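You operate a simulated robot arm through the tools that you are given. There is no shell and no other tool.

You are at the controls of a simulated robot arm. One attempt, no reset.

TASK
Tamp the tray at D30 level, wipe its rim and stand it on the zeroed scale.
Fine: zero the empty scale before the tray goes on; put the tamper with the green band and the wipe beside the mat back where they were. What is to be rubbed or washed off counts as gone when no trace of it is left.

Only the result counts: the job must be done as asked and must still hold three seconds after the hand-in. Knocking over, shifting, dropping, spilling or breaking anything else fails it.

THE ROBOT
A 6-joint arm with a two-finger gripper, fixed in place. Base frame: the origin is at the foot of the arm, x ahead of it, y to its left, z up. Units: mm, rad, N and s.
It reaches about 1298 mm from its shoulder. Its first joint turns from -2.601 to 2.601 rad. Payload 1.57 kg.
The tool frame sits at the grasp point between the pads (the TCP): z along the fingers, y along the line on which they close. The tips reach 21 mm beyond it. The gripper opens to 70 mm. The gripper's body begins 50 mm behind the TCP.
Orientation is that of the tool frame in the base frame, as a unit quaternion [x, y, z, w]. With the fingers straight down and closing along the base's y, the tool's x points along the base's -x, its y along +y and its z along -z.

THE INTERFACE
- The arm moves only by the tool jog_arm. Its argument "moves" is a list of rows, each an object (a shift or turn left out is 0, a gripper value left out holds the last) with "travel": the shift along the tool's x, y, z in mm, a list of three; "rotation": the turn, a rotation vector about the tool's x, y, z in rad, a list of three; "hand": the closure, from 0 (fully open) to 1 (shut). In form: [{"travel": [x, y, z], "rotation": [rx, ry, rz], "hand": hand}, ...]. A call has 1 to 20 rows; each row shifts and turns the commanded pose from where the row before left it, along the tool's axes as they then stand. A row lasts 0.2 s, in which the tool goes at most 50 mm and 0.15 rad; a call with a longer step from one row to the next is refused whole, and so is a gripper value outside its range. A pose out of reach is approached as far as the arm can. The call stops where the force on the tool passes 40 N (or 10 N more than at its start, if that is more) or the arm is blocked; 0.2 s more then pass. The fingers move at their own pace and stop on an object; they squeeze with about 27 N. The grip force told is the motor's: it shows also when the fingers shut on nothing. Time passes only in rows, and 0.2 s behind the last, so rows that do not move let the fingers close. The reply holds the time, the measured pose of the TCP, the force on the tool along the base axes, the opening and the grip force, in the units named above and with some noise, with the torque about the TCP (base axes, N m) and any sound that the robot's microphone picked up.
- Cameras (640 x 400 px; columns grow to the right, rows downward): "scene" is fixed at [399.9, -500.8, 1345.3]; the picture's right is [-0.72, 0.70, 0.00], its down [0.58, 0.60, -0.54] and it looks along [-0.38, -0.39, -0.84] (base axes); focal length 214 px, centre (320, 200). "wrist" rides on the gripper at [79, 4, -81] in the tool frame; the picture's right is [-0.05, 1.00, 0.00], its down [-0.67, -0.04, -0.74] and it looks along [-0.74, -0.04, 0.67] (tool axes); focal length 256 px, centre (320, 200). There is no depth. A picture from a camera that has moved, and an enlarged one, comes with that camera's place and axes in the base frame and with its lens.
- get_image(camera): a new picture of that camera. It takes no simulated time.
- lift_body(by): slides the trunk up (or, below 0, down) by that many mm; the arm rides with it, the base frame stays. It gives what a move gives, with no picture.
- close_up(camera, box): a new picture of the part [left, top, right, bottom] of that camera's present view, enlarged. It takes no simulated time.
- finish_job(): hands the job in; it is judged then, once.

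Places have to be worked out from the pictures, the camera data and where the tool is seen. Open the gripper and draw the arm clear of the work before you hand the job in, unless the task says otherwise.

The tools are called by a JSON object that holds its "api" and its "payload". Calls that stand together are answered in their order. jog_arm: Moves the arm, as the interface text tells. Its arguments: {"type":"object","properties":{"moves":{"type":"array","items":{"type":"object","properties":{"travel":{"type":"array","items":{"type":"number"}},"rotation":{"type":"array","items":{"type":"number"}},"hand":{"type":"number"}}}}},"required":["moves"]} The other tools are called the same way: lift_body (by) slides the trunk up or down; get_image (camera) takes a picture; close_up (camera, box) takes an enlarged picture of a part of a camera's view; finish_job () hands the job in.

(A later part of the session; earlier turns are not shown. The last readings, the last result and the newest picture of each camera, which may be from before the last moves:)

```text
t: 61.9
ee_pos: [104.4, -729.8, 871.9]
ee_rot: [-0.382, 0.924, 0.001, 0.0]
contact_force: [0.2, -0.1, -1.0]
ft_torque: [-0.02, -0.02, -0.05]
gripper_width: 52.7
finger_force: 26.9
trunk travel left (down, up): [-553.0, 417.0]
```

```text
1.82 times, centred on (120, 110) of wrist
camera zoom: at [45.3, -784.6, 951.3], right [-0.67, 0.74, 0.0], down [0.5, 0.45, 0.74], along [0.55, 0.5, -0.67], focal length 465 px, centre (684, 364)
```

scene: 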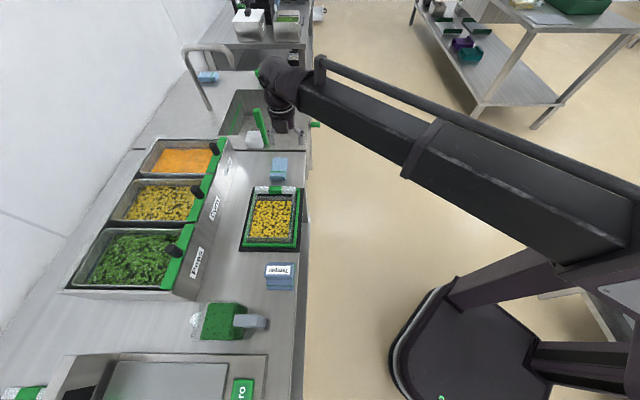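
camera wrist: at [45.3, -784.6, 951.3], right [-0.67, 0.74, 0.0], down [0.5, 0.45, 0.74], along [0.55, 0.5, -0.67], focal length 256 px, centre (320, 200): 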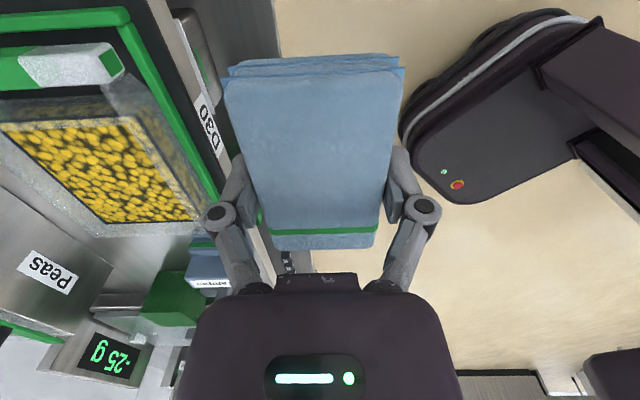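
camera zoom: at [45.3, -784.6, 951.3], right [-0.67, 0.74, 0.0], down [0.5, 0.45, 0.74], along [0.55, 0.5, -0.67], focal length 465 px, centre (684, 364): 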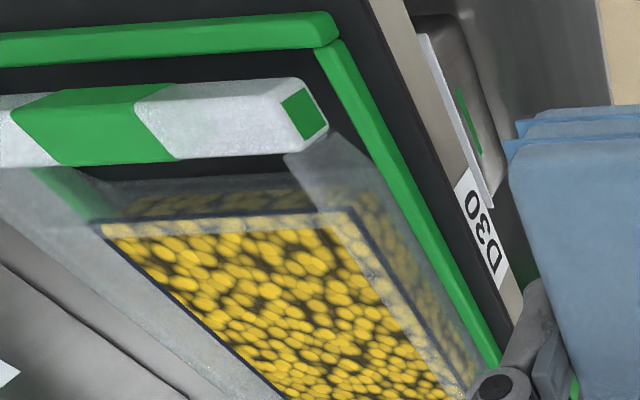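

I want a closer look at the rim's surface, so I'll lower in front of the bench with the wipe well clear of the edge.

{"api": "lift_body", "payload": {"by": -50}}

{"api": "close_up", "payload": {"camera": "wrist", "box": [0, 0, 230, 140]}}

{"api": "close_up", "payload": {"camera": "wrist", "box": [0, 120, 240, 300]}}

```text
t: 62.9
ee_pos: [103.2, -731.7, 822.9]
ee_rot: [-0.382, 0.924, 0.0, 0.0]
contact_force: [-0.6, -0.5, -0.7]
ft_torque: [-0.04, 0.02, 0.01]
gripper_width: 53.0
finger_force: 27.3
trunk travel left (down, up): [-503.0, 467.0]
```

```text
2.78 times, centred on (115, 70) of wrist
camera zoom: at [45.3, -784.8, 901.3], right [-0.67, 0.74, 0.0], down [0.5, 0.45, 0.74], along [0.55, 0.5, -0.67], focal length 712 px, centre (890, 562)
```

zoom: 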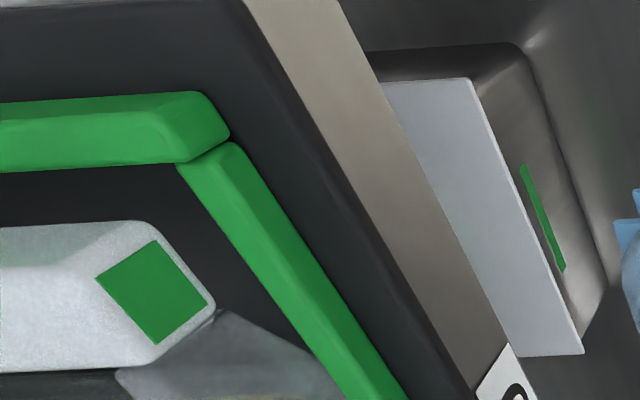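

```text
2.22 times, centred on (120, 210) of wrist
camera zoom: at [45.3, -784.8, 901.3], right [-0.67, 0.74, 0.0], down [0.5, 0.45, 0.74], along [0.55, 0.5, -0.67], focal length 569 px, centre (764, 178)
```

zoom: 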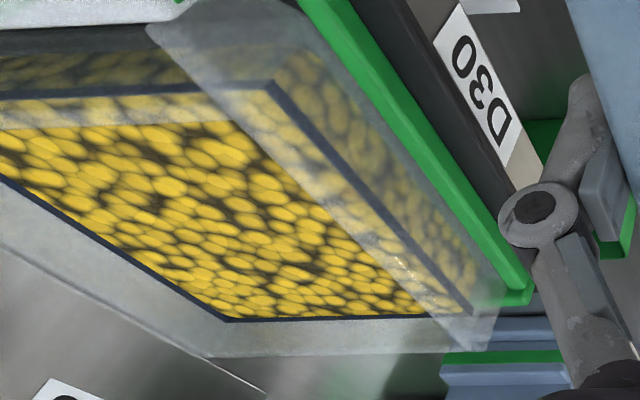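

There's a whitish, speckled patch on the front rim toward the +u end; I'll zoom in on it and the other sides.

{"api": "close_up", "payload": {"camera": "wrist", "box": [110, 190, 200, 250]}}

{"api": "close_up", "payload": {"camera": "wrist", "box": [30, 120, 130, 190]}}

{"api": "close_up", "payload": {"camera": "wrist", "box": [0, 180, 130, 270]}}

```text
6.67 times, centred on (155, 220) of wrist
camera zoom: at [45.3, -784.8, 901.3], right [-0.67, 0.74, 0.0], down [0.5, 0.45, 0.74], along [0.55, 0.5, -0.67], focal length 1707 px, centre (1420, 67)
```

zoom: 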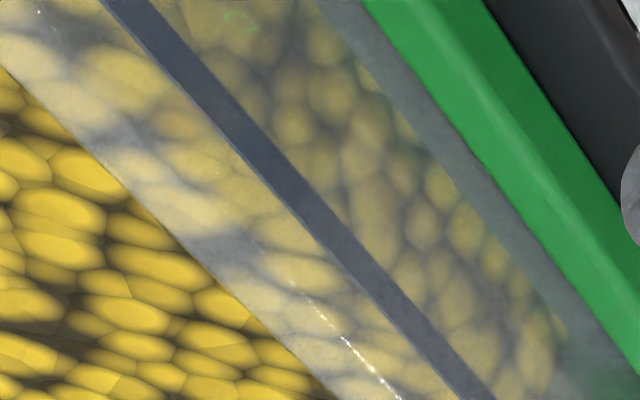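

```text
5.71 times, centred on (80, 155) of wrist
camera zoom: at [45.3, -784.8, 901.3], right [-0.67, 0.74, 0.0], down [0.5, 0.45, 0.74], along [0.55, 0.5, -0.67], focal length 1463 px, centre (1691, 457)
```

zoom: 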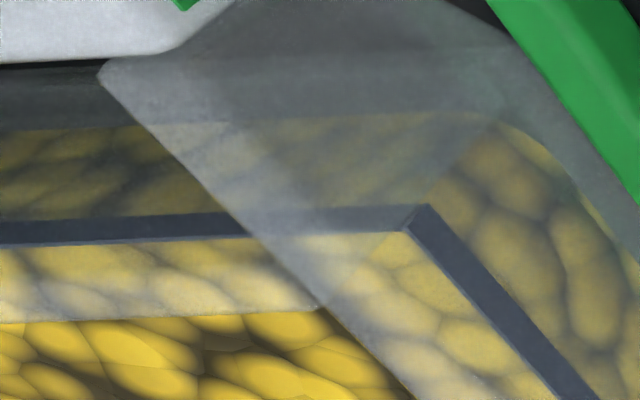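

```text
4.44 times, centred on (65, 225) of wrist
camera zoom: at [45.3, -784.8, 901.3], right [-0.67, 0.74, 0.0], down [0.5, 0.45, 0.74], along [0.55, 0.5, -0.67], focal length 1138 px, centre (1453, 89)
```

zoom: 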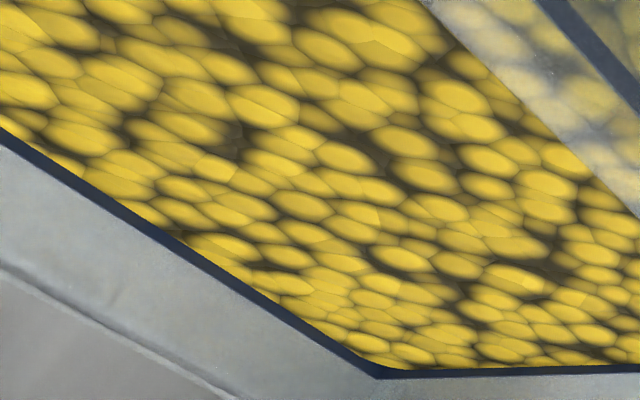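

I can see no smear, only reflections along the clear walls. Since the second lap lost pressure, I'll do another full lap with the contact force watched on each side, starting at the front rim.

{"api": "lift_body", "payload": {"by": 15}}

{"api": "jog_arm", "payload": {"moves": [{"travel": [-12, -33, 0]}, {"travel": [-12, -33, 0]}, {"travel": [-12, -33, 0]}, {"travel": [-12, -32, 0]}, {}]}}

{"api": "lift_body", "payload": {"by": -25}}

{"api": "lift_body", "payload": {"by": -2}}

```text
t: 63.5
ee_pos: [102.5, -730.7, 836.2]
ee_rot: [-0.383, 0.924, 0.0, 0.0]
contact_force: [-0.3, 0.1, -0.5]
ft_torque: [-0.01, -0.03, -0.02]
gripper_width: 52.8
finger_force: 26.8
trunk travel left (down, up): [-518.0, 452.0]
```

```text
t: 64.7
ee_pos: [231.1, -788.6, 835.4]
ee_rot: [-0.383, 0.924, -0.001, 0.0]
contact_force: [-0.7, -0.1, -0.8]
ft_torque: [0.04, -0.01, 0.01]
gripper_width: 52.8
finger_force: 26.9
trunk travel left (down, up): [-518.0, 452.0]
```

```text
t: 65.4
ee_pos: [230.8, -788.6, 812.3]
ee_rot: [-0.382, 0.924, 0.0, 0.0]
contact_force: [0.6, -0.5, 0.5]
ft_torque: [0.01, -0.01, -0.02]
gripper_width: 53.1
finger_force: 26.9
trunk travel left (down, up): [-493.0, 477.0]
```

```text
t: 65.9
ee_pos: [230.5, -788.9, 811.1]
ee_rot: [-0.381, 0.924, -0.001, 0.0]
contact_force: [2.1, -6.1, 22.5]
ft_torque: [-0.11, -0.06, -0.01]
gripper_width: 53.2
finger_force: 27.3
trunk travel left (down, up): [-491.0, 479.0]
```

22 N is more than needed, so I'll back off a little and sweep the front rim both ways.

{"api": "lift_body", "payload": {"by": -0.0}}

{"api": "lift_body", "payload": {"by": 0.8}}

{"api": "jog_arm", "payload": {"moves": [{"travel": [12, 0, 0]}, {"travel": [6, 0, 0]}, {"travel": [-12, 0, 0]}, {"travel": [-15, 0, 0]}, {"travel": [-15, 0, 0]}, {"travel": [-15, 0, 0]}, {"travel": [-15, 0, 0]}, {"travel": [-13, 0, 0]}]}}

```text
t: 66.4
ee_pos: [229.6, -787.8, 811.3]
ee_rot: [-0.382, 0.924, -0.001, 0.001]
contact_force: [2.1, -7.2, 23.1]
ft_torque: [-0.2, -0.09, 0.03]
gripper_width: 53.3
finger_force: 26.6
trunk travel left (down, up): [-491.0, 479.0]
```

```text
t: 66.9
ee_pos: [230.5, -788.3, 809.6]
ee_rot: [-0.382, 0.924, 0.0, 0.0]
contact_force: [0.5, -3.7, 11.7]
ft_torque: [-0.08, -0.02, 0.01]
gripper_width: 53.1
finger_force: 26.9
trunk travel left (down, up): [-492.0, 478.0]
```

```text
t: 68.7
ee_pos: [276.8, -740.9, 811.2]
ee_rot: [-0.382, 0.924, 0.0, 0.0]
contact_force: [0.5, -1.1, 6.5]
ft_torque: [-0.09, 0.08, 0.04]
gripper_width: 53.0
finger_force: 26.5
trunk travel left (down, up): [-492.0, 478.0]
```

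Contact stayed good (6.5 N at the end). Next is the right rim toward the back.

{"api": "jog_arm", "payload": {"moves": [{"travel": [-4, -8, 0]}, {"travel": [0, -16, 0]}, {"travel": [0, -16, 0]}, {"travel": [0, -16, 0]}, {"travel": [0, -16, 0]}, {"travel": [0, -16, 0]}, {"travel": [0, -16, 0]}, {"travel": [0, -16, 0]}, {"travel": [0, -6, 0]}]}}

```text
t: 70.7
ee_pos: [368.8, -827.6, 811.2]
ee_rot: [-0.382, 0.924, 0.0, 0.0]
contact_force: [-2.1, 0.4, 4.1]
ft_torque: [0.11, 0.07, 0.0]
gripper_width: 53.1
finger_force: 27.1
trunk travel left (down, up): [-492.0, 478.0]
```

Still 4 N of contact at the back-right corner. I'll press half a millimetre more and sweep the back rim.

{"api": "lift_body", "payload": {"by": -0.5}}

{"api": "jog_arm", "payload": {"moves": [{"travel": [14, 0, 0]}, {"travel": [15, 0, 0]}, {"travel": [15, 0, 0]}, {"travel": [15, 0, 0]}, {"travel": [15, 0, 0]}, {"travel": [14, 0, 0]}]}}

{"api": "get_image", "payload": {"camera": "wrist"}}

```text
t: 71.2
ee_pos: [369.3, -826.0, 810.9]
ee_rot: [-0.382, 0.924, -0.002, 0.001]
contact_force: [-0.5, -2.7, 11.3]
ft_torque: [0.09, 0.07, 0.02]
gripper_width: 53.1
finger_force: 27.3
trunk travel left (down, up): [-491.0, 479.0]
```

```text
t: 72.6
ee_pos: [306.0, -888.0, 810.5]
ee_rot: [-0.382, 0.924, 0.0, 0.0]
contact_force: [0.3, 1.9, 5.9]
ft_torque: [0.11, -0.11, -0.06]
gripper_width: 53.1
finger_force: 26.7
trunk travel left (down, up): [-491.0, 479.0]
```

```text
taken
camera wrist: at [248.1, -942.4, 890.3], right [-0.67, 0.74, 0.0], down [0.5, 0.45, 0.74], along [0.55, 0.5, -0.67], focal length 256 px, centre (320, 200)
```

wrist: 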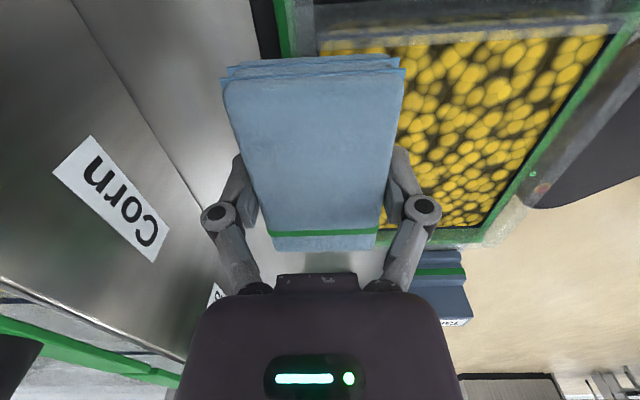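

The tray looks to have slid toward -u compared with the first lap, so I'll check it in the scene camera before continuing.

{"api": "close_up", "payload": {"camera": "scene", "box": [225, 170, 325, 260]}}

{"api": "close_up", "payload": {"camera": "wrist", "box": [200, 0, 640, 260]}}

```text
4.44 times, centred on (275, 215) of scene
camera zoom: at [399.9, -500.8, 1345.3], right [-0.72, 0.7, 0.0], down [0.58, 0.6, -0.54], along [-0.38, -0.39, -0.84], focal length 953 px, centre (520, 133)
```

zoom: 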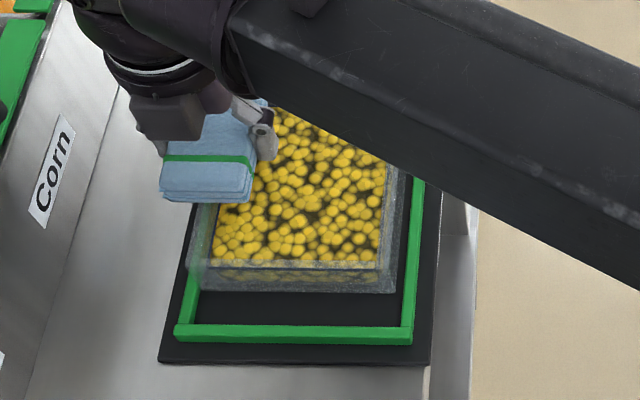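

```text
1.45 times, centred on (420, 130) of wrist
camera zoom: at [248.1, -942.4, 890.3], right [-0.67, 0.74, 0.0], down [0.5, 0.45, 0.74], along [0.55, 0.5, -0.67], focal length 372 px, centre (174, 302)
```

zoom: 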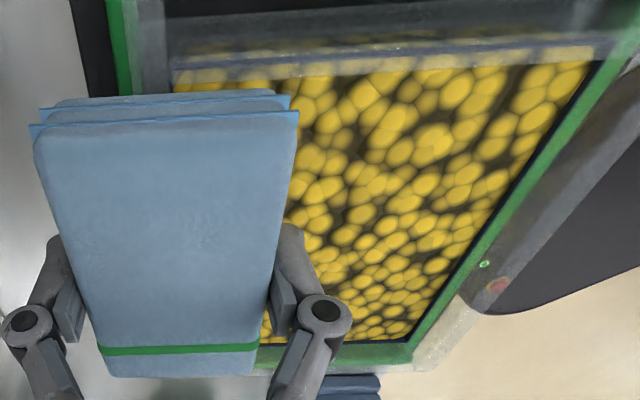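

The tray was dragged about 30 mm toward -u inside the frame. I'll stroke the back rim toward +u in contact, which should pull it back against the frame's end.

{"api": "jog_arm", "payload": {"moves": [{"travel": [-12, 0, 0]}, {"travel": [-12, 0, 0]}, {"travel": [-12, 0, 0]}, {"travel": [-12, 0, 0]}, {"travel": [-12, 0, 0]}, {"travel": [-12, 0, 0]}]}}

{"api": "get_image", "payload": {"camera": "wrist"}}

{"api": "close_up", "payload": {"camera": "scene", "box": [225, 170, 325, 260]}}

```text
t: 74.0
ee_pos: [357.4, -838.1, 810.8]
ee_rot: [-0.382, 0.924, 0.0, 0.0]
contact_force: [-1.0, -0.8, 7.6]
ft_torque: [-0.1, 0.16, 0.01]
gripper_width: 53.1
finger_force: 26.8
trunk travel left (down, up): [-491.0, 479.0]
```

```text
taken
camera wrist: at [299.0, -892.0, 890.1], right [-0.67, 0.74, 0.0], down [0.5, 0.45, 0.75], along [0.55, 0.5, -0.67], focal length 256 px, centre (320, 200)
```

wrist: 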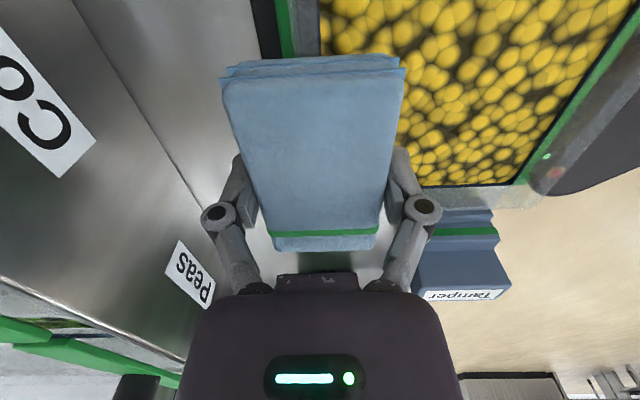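

```text
4.44 times, centred on (275, 215) of scene
camera zoom: at [399.9, -500.8, 1345.3], right [-0.72, 0.7, 0.0], down [0.58, 0.6, -0.54], along [-0.38, -0.39, -0.84], focal length 953 px, centre (520, 133)
```

zoom: 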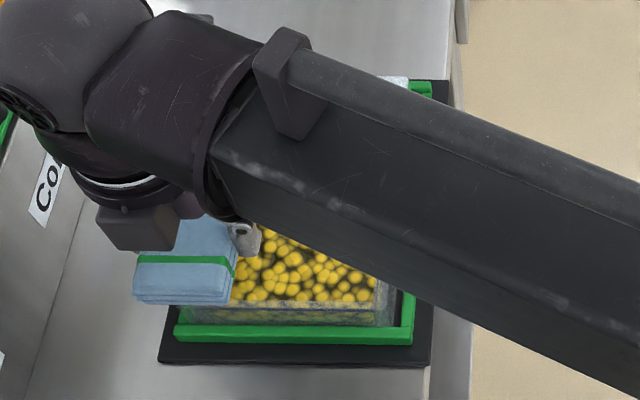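

The tray is back against the +u bar of the frame. I'll lift slightly, move to the handle side, set down, and stroke the left rim back to front.

{"api": "lift_body", "payload": {"by": 8}}

{"api": "jog_arm", "payload": {"moves": [{"travel": [25, 0, 0]}, {"travel": [25, 0, 0]}, {"travel": [22, 0, 0]}, {}]}}

{"api": "lift_body", "payload": {"by": -8}}

{"api": "get_image", "payload": {"camera": "wrist"}}

```text
t: 74.6
ee_pos: [357.6, -837.9, 818.6]
ee_rot: [-0.382, 0.924, 0.0, 0.0]
contact_force: [-0.2, 0.6, -0.4]
ft_torque: [0.0, 0.0, 0.0]
gripper_width: 52.9
finger_force: 26.8
trunk travel left (down, up): [-499.0, 471.0]
```

```text
t: 75.6
ee_pos: [307.4, -890.2, 817.2]
ee_rot: [-0.382, 0.924, 0.0, 0.0]
contact_force: [-0.2, 0.3, -0.4]
ft_torque: [0.01, 0.0, 0.01]
gripper_width: 53.0
finger_force: 26.7
trunk travel left (down, up): [-499.0, 471.0]
```

```text
t: 76.2
ee_pos: [307.1, -889.0, 810.3]
ee_rot: [-0.382, 0.924, 0.0, 0.0]
contact_force: [-0.1, -0.8, 5.4]
ft_torque: [-0.04, -0.01, -0.01]
gripper_width: 52.9
finger_force: 27.0
trunk travel left (down, up): [-491.0, 479.0]
```

```text
taken
camera wrist: at [248.0, -943.0, 890.1], right [-0.67, 0.74, 0.0], down [0.5, 0.45, 0.74], along [0.55, 0.5, -0.67], focal length 256 px, centre (320, 200)
```

wrist: 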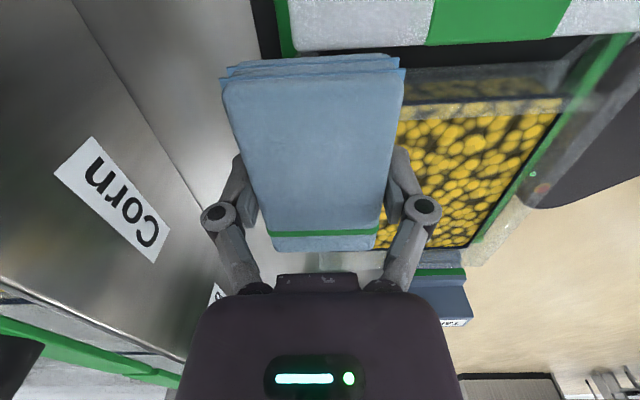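

Contact is 5.4 N with the wipe's end just short of the handle. I'll stroke the left rim to the front and back again.

{"api": "jog_arm", "payload": {"moves": [{"travel": [0, -5, 0]}, {"travel": [0, 15, 0]}, {"travel": [0, 16, 0]}, {"travel": [0, 16, 0]}, {"travel": [0, 16, 0]}, {"travel": [0, 16, 0]}, {"travel": [0, 16, 0]}, {"travel": [0, 16, 0]}, {"travel": [0, 16, 0]}]}}

{"api": "get_image", "payload": {"camera": "wrist"}}

{"api": "close_up", "payload": {"camera": "scene", "box": [225, 170, 325, 260]}}

```text
t: 78.2
ee_pos: [220.3, -801.4, 809.7]
ee_rot: [-0.383, 0.924, -0.001, 0.0]
contact_force: [1.3, 0.1, 7.5]
ft_torque: [0.02, -0.13, -0.03]
gripper_width: 53.1
finger_force: 27.1
trunk travel left (down, up): [-491.0, 479.0]
```

```text
taken
camera wrist: at [161.5, -855.9, 889.9], right [-0.67, 0.74, 0.0], down [0.5, 0.45, 0.74], along [0.55, 0.5, -0.67], focal length 256 px, centre (320, 200)
```

wrist: 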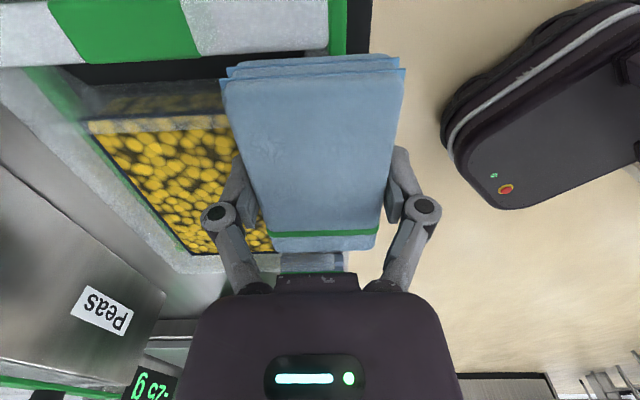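

```text
4.44 times, centred on (275, 215) of scene
camera zoom: at [399.9, -500.8, 1345.3], right [-0.72, 0.7, 0.0], down [0.58, 0.6, -0.54], along [-0.38, -0.39, -0.84], focal length 953 px, centre (520, 133)
```

zoom: 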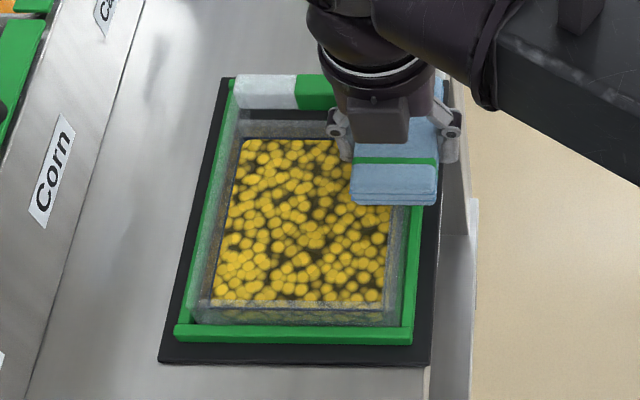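

I'll finish the lap along the front to the right end, then lift off.

{"api": "jog_arm", "payload": {"moves": [{"travel": [-15, 0, 0]}, {"travel": [-15, 0, 0]}, {"travel": [-15, 0, 0]}, {"travel": [-15, 0, 0]}, {"travel": [-15, 0, 0]}, {"travel": [-12, 0, 0]}]}}

{"api": "lift_body", "payload": {"by": 50}}

{"api": "close_up", "payload": {"camera": "scene", "box": [225, 170, 325, 260]}}

```text
t: 79.6
ee_pos: [282.0, -742.0, 809.8]
ee_rot: [-0.382, 0.924, 0.0, 0.001]
contact_force: [-0.8, -0.6, 3.9]
ft_torque: [-0.02, 0.02, 0.03]
gripper_width: 52.9
finger_force: 26.8
trunk travel left (down, up): [-491.0, 479.0]
```

```text
t: 80.5
ee_pos: [283.5, -742.7, 858.5]
ee_rot: [-0.382, 0.924, 0.0, 0.0]
contact_force: [-0.8, 0.2, -0.3]
ft_torque: [-0.03, -0.05, 0.01]
gripper_width: 52.7
finger_force: 26.8
trunk travel left (down, up): [-541.0, 429.0]
```

```text
4.44 times, centred on (275, 215) of scene
camera zoom: at [399.9, -500.8, 1345.3], right [-0.72, 0.7, 0.0], down [0.58, 0.6, -0.54], along [-0.38, -0.39, -0.84], focal length 953 px, centre (520, 133)
```

zoom: 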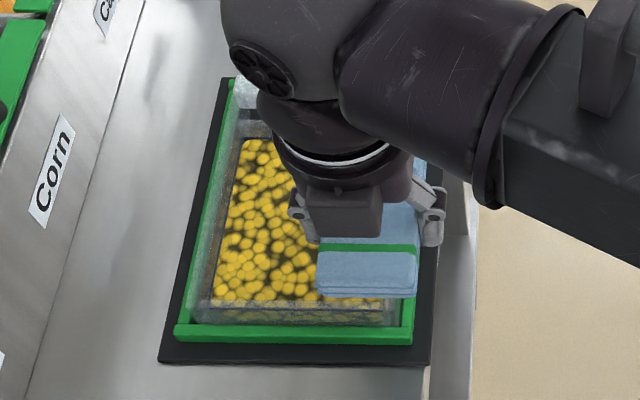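

The wiping is done. I'll check how the wipe now sits in the fingers before putting it back.

{"api": "jog_arm", "payload": {"moves": [{"travel": [40, -13, 0]}, {"travel": [40, -13, 0]}, {"travel": [40, -13, 0]}, {"travel": [40, -13, 0]}, {"travel": [40, -13, 0]}, {"travel": [50, -3, 0]}, {}]}}

{"api": "get_image", "payload": {"camera": "wrist"}}

{"api": "close_up", "payload": {"camera": "wrist", "box": [220, 160, 420, 290]}}

{"api": "close_up", "payload": {"camera": "scene", "box": [235, 175, 310, 255]}}

```text
t: 82.1
ee_pos: [152.3, -964.8, 859.0]
ee_rot: [-0.382, 0.924, 0.0, 0.0]
contact_force: [-0.1, 0.0, -0.7]
ft_torque: [-0.01, -0.01, 0.0]
gripper_width: 53.1
finger_force: 27.5
trunk travel left (down, up): [-541.0, 429.0]
```

```text
taken
camera wrist: at [93.5, -1018.8, 939.4], right [-0.67, 0.74, 0.0], down [0.5, 0.45, 0.75], along [0.55, 0.5, -0.67], focal length 256 px, centre (320, 200)
```

wrist: 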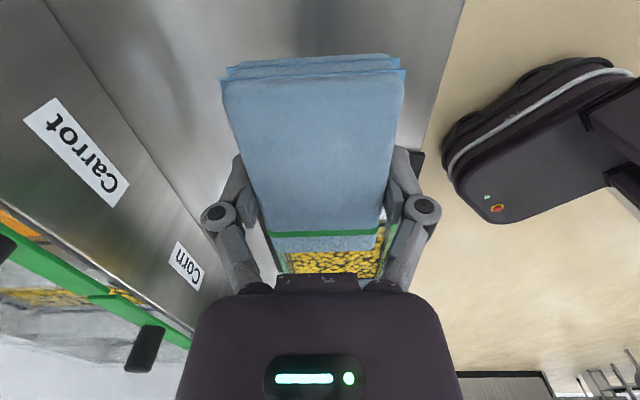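

```text
3.08 times, centred on (320, 225) of wrist
camera zoom: at [93.5, -1018.8, 939.4], right [-0.67, 0.74, 0.0], down [0.5, 0.45, 0.75], along [0.55, 0.5, -0.67], focal length 788 px, centre (320, 123)
```

zoom: 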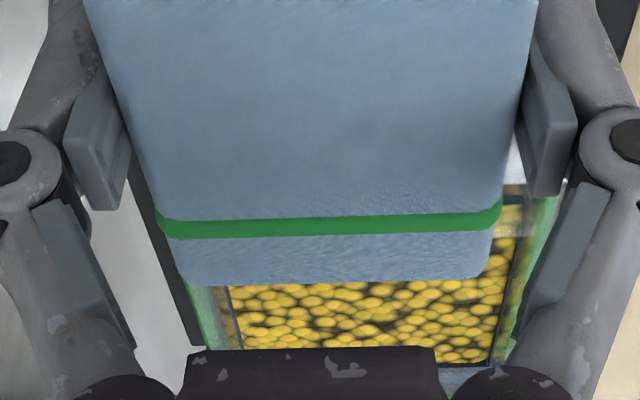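

```text
5.00 times, centred on (272, 215) of scene
camera zoom: at [399.9, -500.8, 1345.3], right [-0.72, 0.7, 0.0], down [0.58, 0.6, -0.54], along [-0.38, -0.39, -0.84], focal length 1072 px, centre (558, 125)
```

zoom: 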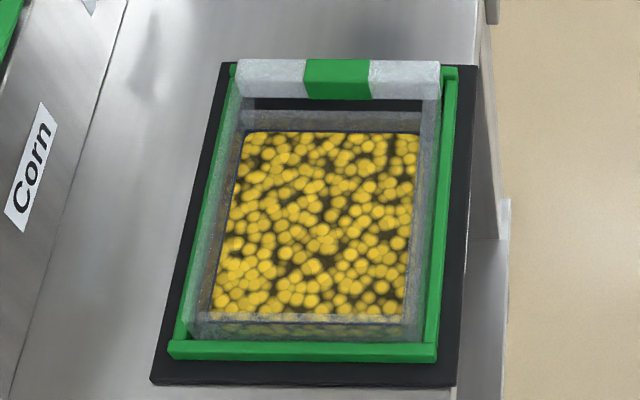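

The wipe has slid about 6.5 mm up and 2 mm toward -u in the fingers. I'll correct the position for that and lower it back to its spot in stages.

{"api": "jog_arm", "payload": {"moves": [{"travel": [3.1, 0.7, 0]}, {}, {}]}}

{"api": "lift_body", "payload": {"by": -86}}

{"api": "get_image", "payload": {"camera": "wrist"}}

```text
t: 82.9
ee_pos: [149.7, -966.6, 859.5]
ee_rot: [-0.382, 0.924, 0.0, -0.001]
contact_force: [0.5, 0.1, 0.5]
ft_torque: [0.02, 0.01, -0.02]
gripper_width: 53.2
finger_force: 27.5
trunk travel left (down, up): [-541.0, 429.0]
```

```text
t: 84.1
ee_pos: [150.2, -966.8, 775.0]
ee_rot: [-0.381, 0.925, 0.0, 0.0]
contact_force: [0.9, -0.2, 0.3]
ft_torque: [0.0, -0.01, 0.0]
gripper_width: 53.2
finger_force: 27.0
trunk travel left (down, up): [-455.0, 515.0]
```

```text
taken
camera wrist: at [91.2, -1021.0, 853.6], right [-0.67, 0.74, 0.0], down [0.5, 0.45, 0.74], along [0.55, 0.5, -0.67], focal length 256 px, centre (320, 200)
```

wrist: 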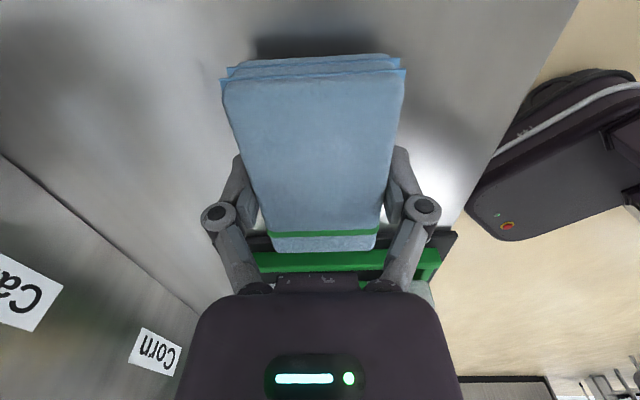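

Lateral position matches. I'll lower the last bit in small steps.

{"api": "lift_body", "payload": {"by": -6}}

{"api": "lift_body", "payload": {"by": -2}}

{"api": "lift_body", "payload": {"by": -1}}

```text
t: 84.7
ee_pos: [150.1, -967.9, 768.6]
ee_rot: [-0.382, 0.924, 0.0, 0.0]
contact_force: [0.0, 1.7, -0.7]
ft_torque: [0.01, 0.0, -0.01]
gripper_width: 52.9
finger_force: 26.5
trunk travel left (down, up): [-449.0, 521.0]
```

```text
t: 85.2
ee_pos: [149.9, -966.6, 766.1]
ee_rot: [-0.382, 0.924, 0.0, 0.0]
contact_force: [0.3, -0.7, -0.4]
ft_torque: [0.0, 0.0, 0.01]
gripper_width: 52.9
finger_force: 26.8
trunk travel left (down, up): [-447.0, 523.0]
```

```text
t: 85.7
ee_pos: [149.7, -967.3, 765.2]
ee_rot: [-0.382, 0.924, 0.0, 0.0]
contact_force: [0.7, -3.2, 6.9]
ft_torque: [0.09, 0.11, 0.02]
gripper_width: 53.0
finger_force: 26.9
trunk travel left (down, up): [-446.0, 524.0]
```

Touched down at 6.9 N. I'll open the fingers and rise.

{"api": "jog_arm", "payload": {"moves": [{"hand": 0.15}, {"hand": 0.05}, {"hand": 0}, {"hand": 0}]}}

{"api": "lift_body", "payload": {"by": 120}}

{"api": "get_image", "payload": {"camera": "wrist"}}

{"api": "close_up", "payload": {"camera": "scene", "box": [220, 140, 320, 260]}}

```text
t: 86.7
ee_pos: [149.5, -966.5, 765.7]
ee_rot: [-0.382, 0.924, 0.0, 0.0]
contact_force: [-0.5, 0.1, 0.8]
ft_torque: [-0.03, 0.0, -0.03]
gripper_width: 70.0
finger_force: 0.2
trunk travel left (down, up): [-446.0, 524.0]
```

```text
t: 88.2
ee_pos: [150.3, -967.2, 884.6]
ee_rot: [-0.382, 0.924, 0.0, 0.0]
contact_force: [-0.1, 0.7, 1.1]
ft_torque: [-0.02, -0.04, 0.0]
gripper_width: 69.6
finger_force: 0.0
trunk travel left (down, up): [-566.0, 404.0]
```

```text
taken
camera wrist: at [91.1, -1021.1, 964.4], right [-0.67, 0.74, 0.0], down [0.5, 0.45, 0.74], along [0.55, 0.5, -0.67], focal length 256 px, centre (320, 200)
```

wrist: 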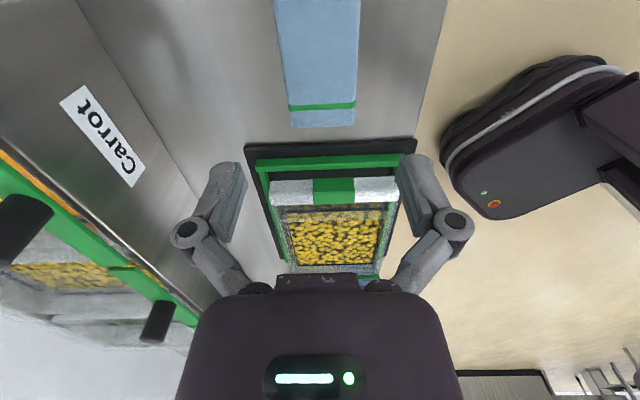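

```text
3.33 times, centred on (270, 200) of scene
camera zoom: at [399.9, -500.8, 1345.3], right [-0.72, 0.7, 0.0], down [0.58, 0.6, -0.54], along [-0.38, -0.39, -0.84], focal length 715 px, centre (487, 200)
```

zoom: 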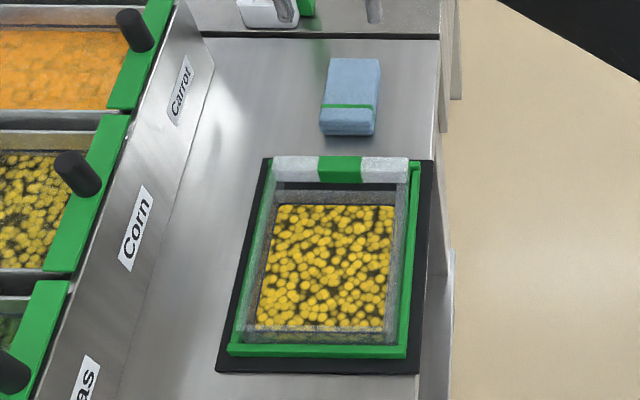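

The wipe is back exactly where it was. I'll turn the tool back 90° and go to the earlier viewpoint to compare the rim before and after.

{"api": "jog_arm", "payload": {"moves": [{"rotation": [0, 0, 0.15]}, {"rotation": [0, 0, 0.15]}, {"rotation": [0, 0, 0.15]}, {"rotation": [0, 0, 0.15]}, {"rotation": [0, 0, 0.15]}, {"rotation": [0, 0, 0.15]}, {"rotation": [0, 0, 0.15]}, {"rotation": [0, 0, 0.15]}, {"rotation": [0, 0, 0.15]}, {"rotation": [0, 0, 0.15]}, {"rotation": [0, 0, 0.0708]}, {"travel": [17, 46, 0]}, {"travel": [17, 46, 0]}, {"travel": [17, 46, 0]}, {"travel": [16, 46, 0]}, {}]}}

{"api": "lift_body", "payload": {"by": 34}}

{"api": "get_image", "payload": {"camera": "wrist"}}

{"api": "close_up", "payload": {"camera": "wrist", "box": [200, 0, 330, 140]}}

{"api": "close_up", "payload": {"camera": "wrist", "box": [320, 0, 450, 140]}}

{"api": "close_up", "payload": {"camera": "wrist", "box": [210, 90, 450, 230]}}

```text
t: 91.6
ee_pos: [231.1, -787.2, 885.3]
ee_rot: [0.384, 0.923, 0.0, 0.0]
contact_force: [-0.8, -0.1, 0.9]
ft_torque: [0.0, 0.02, 0.0]
gripper_width: 70.1
finger_force: 0.0
trunk travel left (down, up): [-566.0, 404.0]
```

```text
t: 92.4
ee_pos: [230.6, -787.0, 918.6]
ee_rot: [0.383, 0.924, 0.001, 0.0]
contact_force: [-0.8, 0.7, -0.6]
ft_torque: [-0.01, -0.04, 0.01]
gripper_width: 70.0
finger_force: 0.0
trunk travel left (down, up): [-600.0, 370.0]
```

```text
taken
camera wrist: at [178.3, -729.5, 998.5], right [0.74, 0.67, 0.0], down [0.45, -0.5, 0.74], along [0.5, -0.55, -0.67], focal length 256 px, centre (320, 200)
```

wrist: 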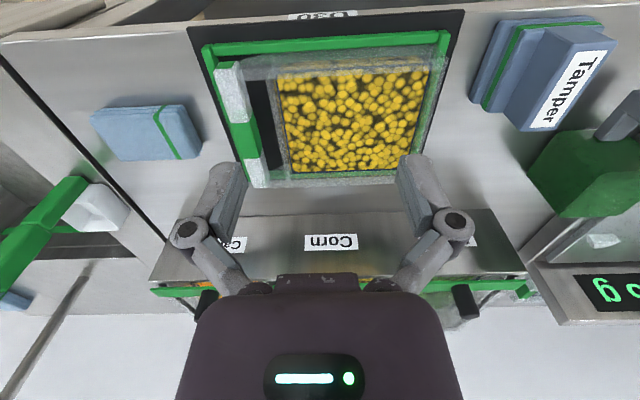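

```text
2.86 times, centred on (265, 70) of wrist
camera zoom: at [178.3, -729.5, 998.5], right [0.74, 0.67, 0.0], down [0.45, -0.5, 0.74], along [0.5, -0.55, -0.67], focal length 731 px, centre (477, 571)
```

zoom: 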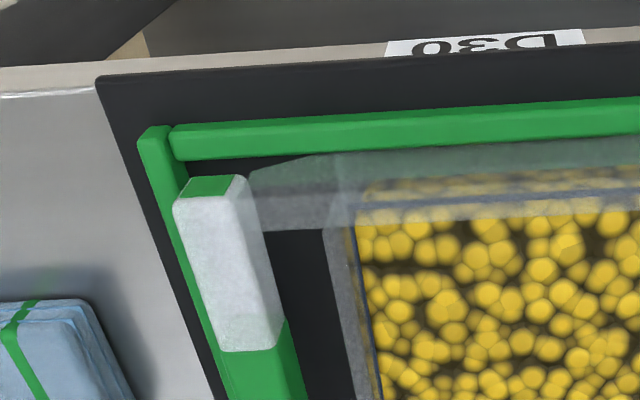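

```text
2.86 times, centred on (385, 70) of wrist
camera zoom: at [178.3, -729.5, 998.5], right [0.74, 0.67, 0.0], down [0.45, -0.5, 0.74], along [0.5, -0.55, -0.67], focal length 731 px, centre (134, 571)
```

zoom: 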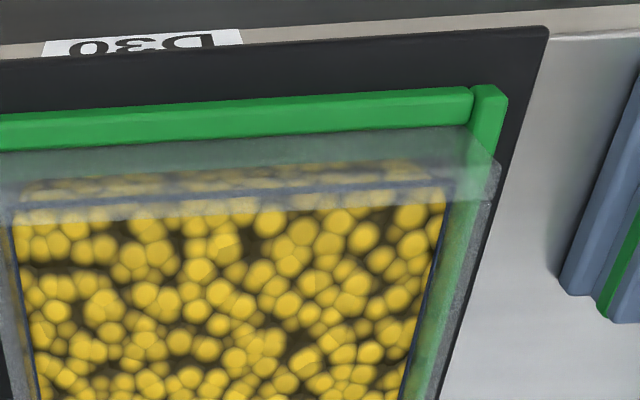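

```text
2.67 times, centred on (330, 160) of wrist
camera zoom: at [178.3, -729.5, 998.5], right [0.74, 0.67, 0.0], down [0.45, -0.5, 0.74], along [0.5, -0.55, -0.67], focal length 683 px, centre (293, 307)
```

zoom: 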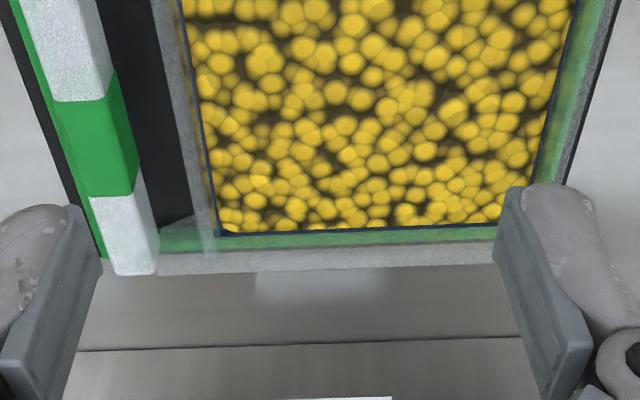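

The tray looks the same before and after, apart from its small shift, with no marks I can see. For certainty I'll lower over it for a close look at the rim surface.

{"api": "jog_arm", "payload": {"moves": [{"travel": [-20, 10, 0]}, {"travel": [-20, 10, 0]}, {}]}}

{"api": "lift_body", "payload": {"by": -75}}

{"api": "get_image", "payload": {"camera": "wrist"}}

{"api": "close_up", "payload": {"camera": "wrist", "box": [120, 0, 320, 120]}}

{"api": "close_up", "payload": {"camera": "wrist", "box": [320, 0, 520, 120]}}

{"api": "close_up", "payload": {"camera": "wrist", "box": [120, 120, 320, 280]}}

{"api": "close_up", "payload": {"camera": "wrist", "box": [320, 120, 520, 280]}}

```text
t: 93.2
ee_pos: [272.7, -802.3, 919.3]
ee_rot: [0.383, 0.924, 0.0, 0.0]
contact_force: [-1.0, 0.9, -0.5]
ft_torque: [0.01, 0.01, -0.02]
gripper_width: 70.1
finger_force: 0.1
trunk travel left (down, up): [-600.0, 370.0]
```

```text
t: 94.3
ee_pos: [271.9, -801.3, 843.2]
ee_rot: [0.383, 0.924, -0.001, 0.0]
contact_force: [1.1, -0.8, 1.2]
ft_torque: [-0.03, 0.04, 0.02]
gripper_width: 70.2
finger_force: 0.0
trunk travel left (down, up): [-525.0, 445.0]
```

```text
taken
camera wrist: at [220.0, -744.0, 923.6], right [0.74, 0.67, 0.0], down [0.45, -0.5, 0.74], along [0.5, -0.55, -0.67], focal length 256 px, centre (320, 200)
```

wrist: 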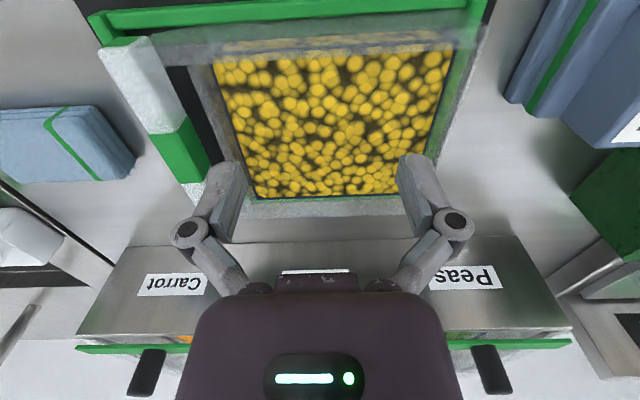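

```text
3.20 times, centred on (220, 60) of wrist
camera zoom: at [220.0, -744.0, 923.6], right [0.74, 0.67, 0.0], down [0.45, -0.5, 0.74], along [0.5, -0.55, -0.67], focal length 819 px, centre (640, 648)
```

zoom: 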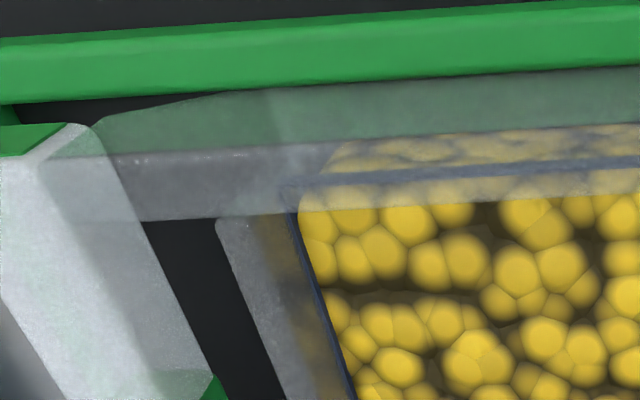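

```text
3.20 times, centred on (420, 60) of wrist
camera zoom: at [220.0, -744.0, 923.6], right [0.74, 0.67, 0.0], down [0.45, -0.5, 0.74], along [0.5, -0.55, -0.67], focal length 819 px, centre (0, 648)
```

zoom: 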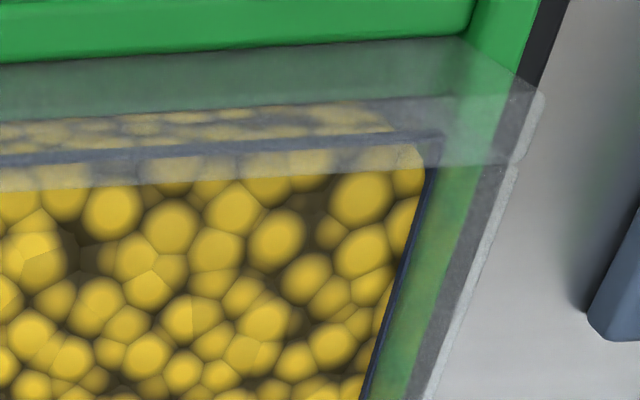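

```text
2.50 times, centred on (220, 200) of wrist
camera zoom: at [220.0, -744.0, 923.6], right [0.74, 0.67, 0.0], down [0.45, -0.5, 0.74], along [0.5, -0.55, -0.67], focal length 640 px, centre (570, 200)
```

zoom: 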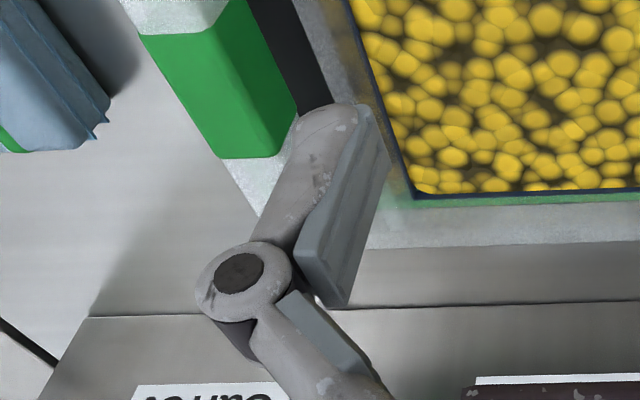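

```text
2.50 times, centred on (420, 200) of wrist
camera zoom: at [220.0, -744.0, 923.6], right [0.74, 0.67, 0.0], down [0.45, -0.5, 0.74], along [0.5, -0.55, -0.67], focal length 640 px, centre (70, 200)
```

zoom: 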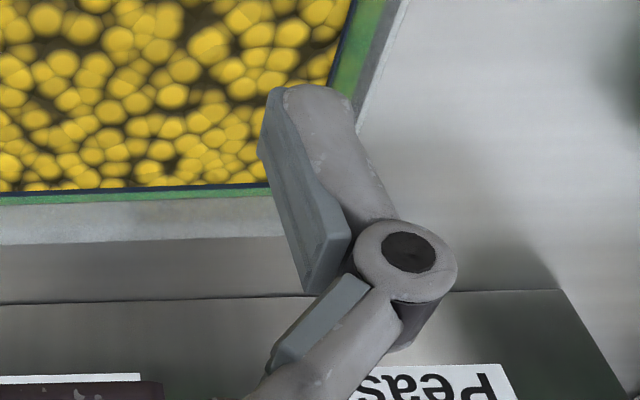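

The rim looks clean and even all round. Now for the scale: the Zero button is at about u≈29, v≈786, z≈785. I'll rise well clear of the jug and move over there.

{"api": "lift_body", "payload": {"by": 100}}

{"api": "jog_arm", "payload": {"moves": [{"travel": [4, 45, 0]}, {"travel": [4, 45, 0]}, {"travel": [4, 45, 0]}, {"travel": [4, 45, 0]}, {"travel": [4, 45, 0]}, {"travel": [4, 45, 0]}, {"travel": [4, 45, 0]}, {"travel": [4, 45, 0]}, {"travel": [3, 43, 0]}, {"hand": 1}, {"hand": 1}, {"hand": 1}]}}

{"api": "get_image", "payload": {"camera": "wrist"}}

{"api": "close_up", "payload": {"camera": "wrist", "box": [210, 20, 430, 180]}}

{"api": "get_image", "payload": {"camera": "scene"}}

```text
t: 95.6
ee_pos: [273.3, -802.2, 943.6]
ee_rot: [0.383, 0.924, 0.0, -0.001]
contact_force: [-0.2, -0.9, -0.6]
ft_torque: [-0.01, 0.01, 0.0]
gripper_width: 69.9
finger_force: 0.0
trunk travel left (down, up): [-625.0, 345.0]
```

```text
t: 98.2
ee_pos: [531.3, -491.2, 944.5]
ee_rot: [0.382, 0.924, 0.0, -0.001]
contact_force: [-0.2, 0.0, 0.1]
ft_torque: [-0.01, 0.01, -0.02]
gripper_width: 0.1
finger_force: 27.0
trunk travel left (down, up): [-625.0, 345.0]
```

```text
taken
camera wrist: at [479.7, -432.8, 1023.6], right [0.74, 0.67, 0.0], down [0.45, -0.5, 0.74], along [0.5, -0.55, -0.67], focal length 256 px, centre (320, 200)
```

wrist: 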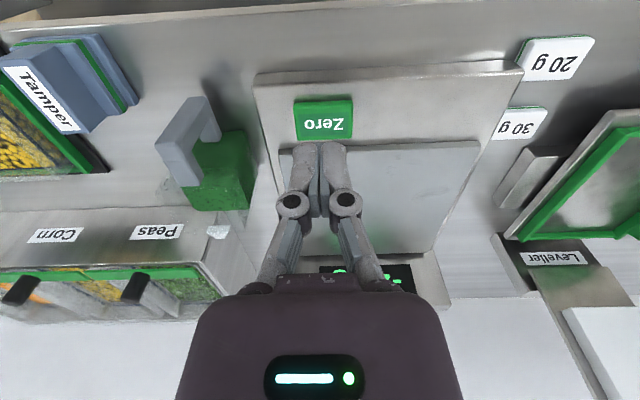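

```text
2.50 times, centred on (320, 100) of wrist
camera zoom: at [479.7, -432.8, 1023.6], right [0.74, 0.67, 0.0], down [0.45, -0.5, 0.74], along [0.5, -0.55, -0.67], focal length 640 px, centre (320, 450)
```

zoom: 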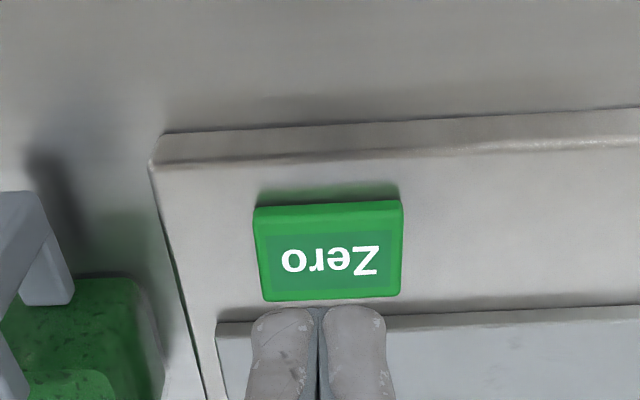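

```text
taken
```

scene: 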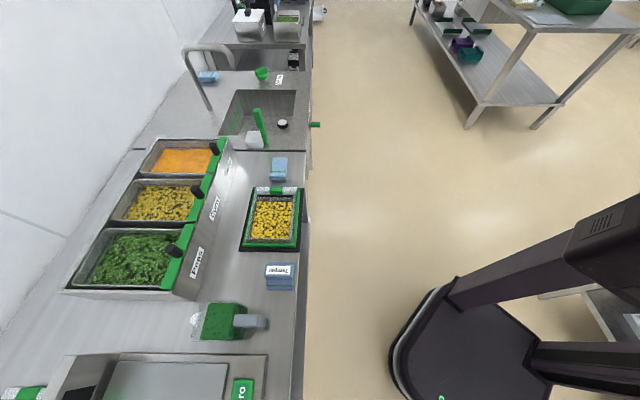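

The button centre is at (30, 786). I'll move over it with closed fingers and lower.

{"api": "jog_arm", "payload": {"moves": [{"travel": [-32, 1, 0]}, {"travel": [-31, 1, 0]}, {}]}}

{"api": "lift_body", "payload": {"by": -110}}

{"api": "get_image", "payload": {"camera": "wrist"}}

```text
t: 99.0
ee_pos: [578.9, -535.9, 944.3]
ee_rot: [0.383, 0.924, 0.0, -0.001]
contact_force: [0.2, 0.2, -0.5]
ft_torque: [-0.01, -0.02, 0.01]
gripper_width: 0.0
finger_force: 27.1
trunk travel left (down, up): [-625.0, 345.0]
```

```text
t: 100.4
ee_pos: [578.8, -534.2, 834.7]
ee_rot: [0.382, 0.924, 0.0, 0.0]
contact_force: [-0.1, 0.5, -0.5]
ft_torque: [0.03, 0.0, 0.02]
gripper_width: 0.2
finger_force: 27.3
trunk travel left (down, up): [-515.0, 455.0]
```

```text
taken
camera wrist: at [526.3, -476.9, 913.7], right [0.74, 0.67, 0.0], down [0.45, -0.5, 0.74], along [0.5, -0.55, -0.67], focal length 256 px, centre (320, 200)
```

wrist: 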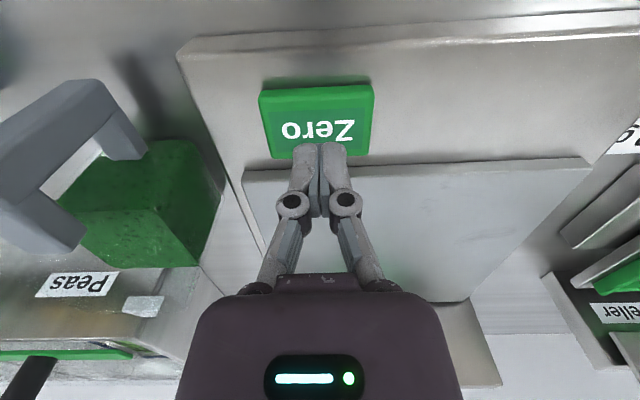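

The fingertips are above the button. I'll lower in small steps, watching the force and listening for a click.

{"api": "lift_body", "payload": {"by": -18}}

{"api": "lift_body", "payload": {"by": -5}}

{"api": "lift_body", "payload": {"by": -3}}

```text
t: 101.1
ee_pos: [578.7, -535.0, 815.0]
ee_rot: [0.382, 0.924, -0.001, 0.0]
contact_force: [-0.1, 0.1, 0.5]
ft_torque: [0.01, 0.02, 0.0]
gripper_width: 0.2
finger_force: 27.7
trunk travel left (down, up): [-497.0, 473.0]
```

```text
t: 101.6
ee_pos: [579.1, -534.5, 810.7]
ee_rot: [0.382, 0.924, 0.0, 0.001]
contact_force: [-0.1, -0.8, 2.1]
ft_torque: [0.01, 0.01, 0.01]
gripper_width: 5.9
finger_force: 28.8
trunk travel left (down, up): [-492.0, 478.0]
```

```text
t: 102.1
ee_pos: [579.0, -535.5, 808.5]
ee_rot: [0.382, 0.924, 0.0, 0.0]
contact_force: [0.4, 0.0, 3.4]
ft_torque: [0.01, -0.06, 0.02]
gripper_width: 5.9
finger_force: 28.8
trunk travel left (down, up): [-489.0, 481.0]
heard: click
```

A click was heard. The fingers were pushed apart slightly, so I'll ease up a little and check.

{"api": "lift_body", "payload": {"by": 4}}

{"api": "get_image", "payload": {"camera": "wrist"}}

```text
t: 102.7
ee_pos: [577.5, -535.0, 812.1]
ee_rot: [0.383, 0.924, 0.0, 0.0]
contact_force: [0.5, 0.9, 0.8]
ft_torque: [0.0, 0.04, -0.02]
gripper_width: 6.1
finger_force: 29.1
trunk travel left (down, up): [-493.0, 477.0]
```

```text
taken
camera wrist: at [526.2, -476.8, 891.6], right [0.74, 0.67, 0.0], down [0.45, -0.5, 0.74], along [0.5, -0.55, -0.67], focal length 256 px, centre (320, 200)
```

wrist: 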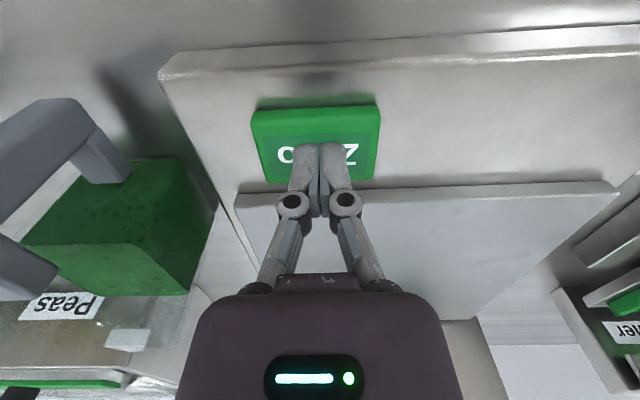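

I'll rise clear and back off to read the display.

{"api": "lift_body", "payload": {"by": 130}}

{"api": "jog_arm", "payload": {"moves": [{"travel": [40, 0, 0]}, {"travel": [40, 0, 0], "hand": 0.5}, {"travel": [20, 0, 0], "hand": 0.0}, {"hand": 0}, {"hand": 0}]}}

{"api": "get_image", "payload": {"camera": "wrist"}}

{"api": "close_up", "payload": {"camera": "scene", "box": [0, 300, 300, 400]}}

```text
t: 104.2
ee_pos: [579.4, -535.2, 941.2]
ee_rot: [0.382, 0.924, 0.0, 0.0]
contact_force: [-0.1, 0.0, 0.0]
ft_torque: [0.03, 0.02, -0.01]
gripper_width: 0.1
finger_force: 28.7
trunk travel left (down, up): [-623.0, 347.0]
```

```text
t: 105.5
ee_pos: [508.4, -461.5, 941.9]
ee_rot: [0.382, 0.924, 0.0, 0.0]
contact_force: [-0.3, -0.7, -0.5]
ft_torque: [-0.01, 0.01, -0.04]
gripper_width: 69.8
finger_force: 0.1
trunk travel left (down, up): [-623.0, 347.0]
```

```text
taken
camera wrist: at [455.1, -404.0, 1021.6], right [0.74, 0.67, 0.0], down [0.45, -0.5, 0.74], along [0.5, -0.55, -0.67], focal length 256 px, centre (320, 200)
```

wrist: 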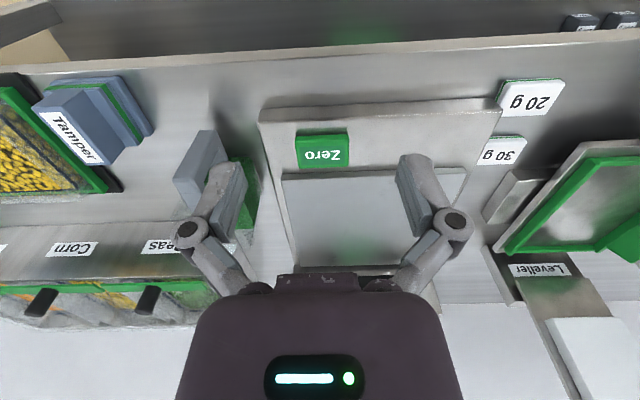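

```text
2.13 times, centred on (150, 350) of scene
camera zoom: at [399.9, -500.8, 1345.3], right [-0.72, 0.7, 0.0], down [0.58, 0.6, -0.54], along [-0.38, -0.39, -0.84], focal length 458 px, centre (683, -120)
```

zoom: 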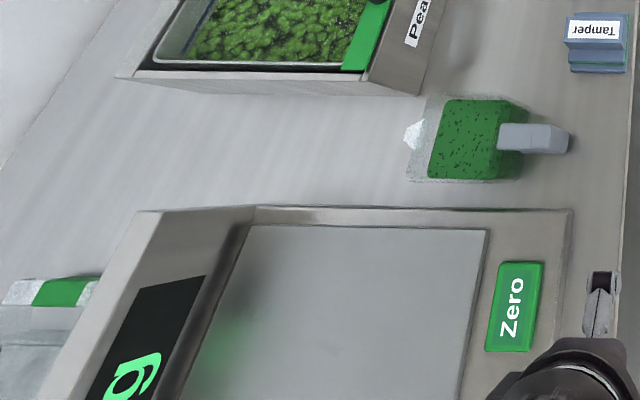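

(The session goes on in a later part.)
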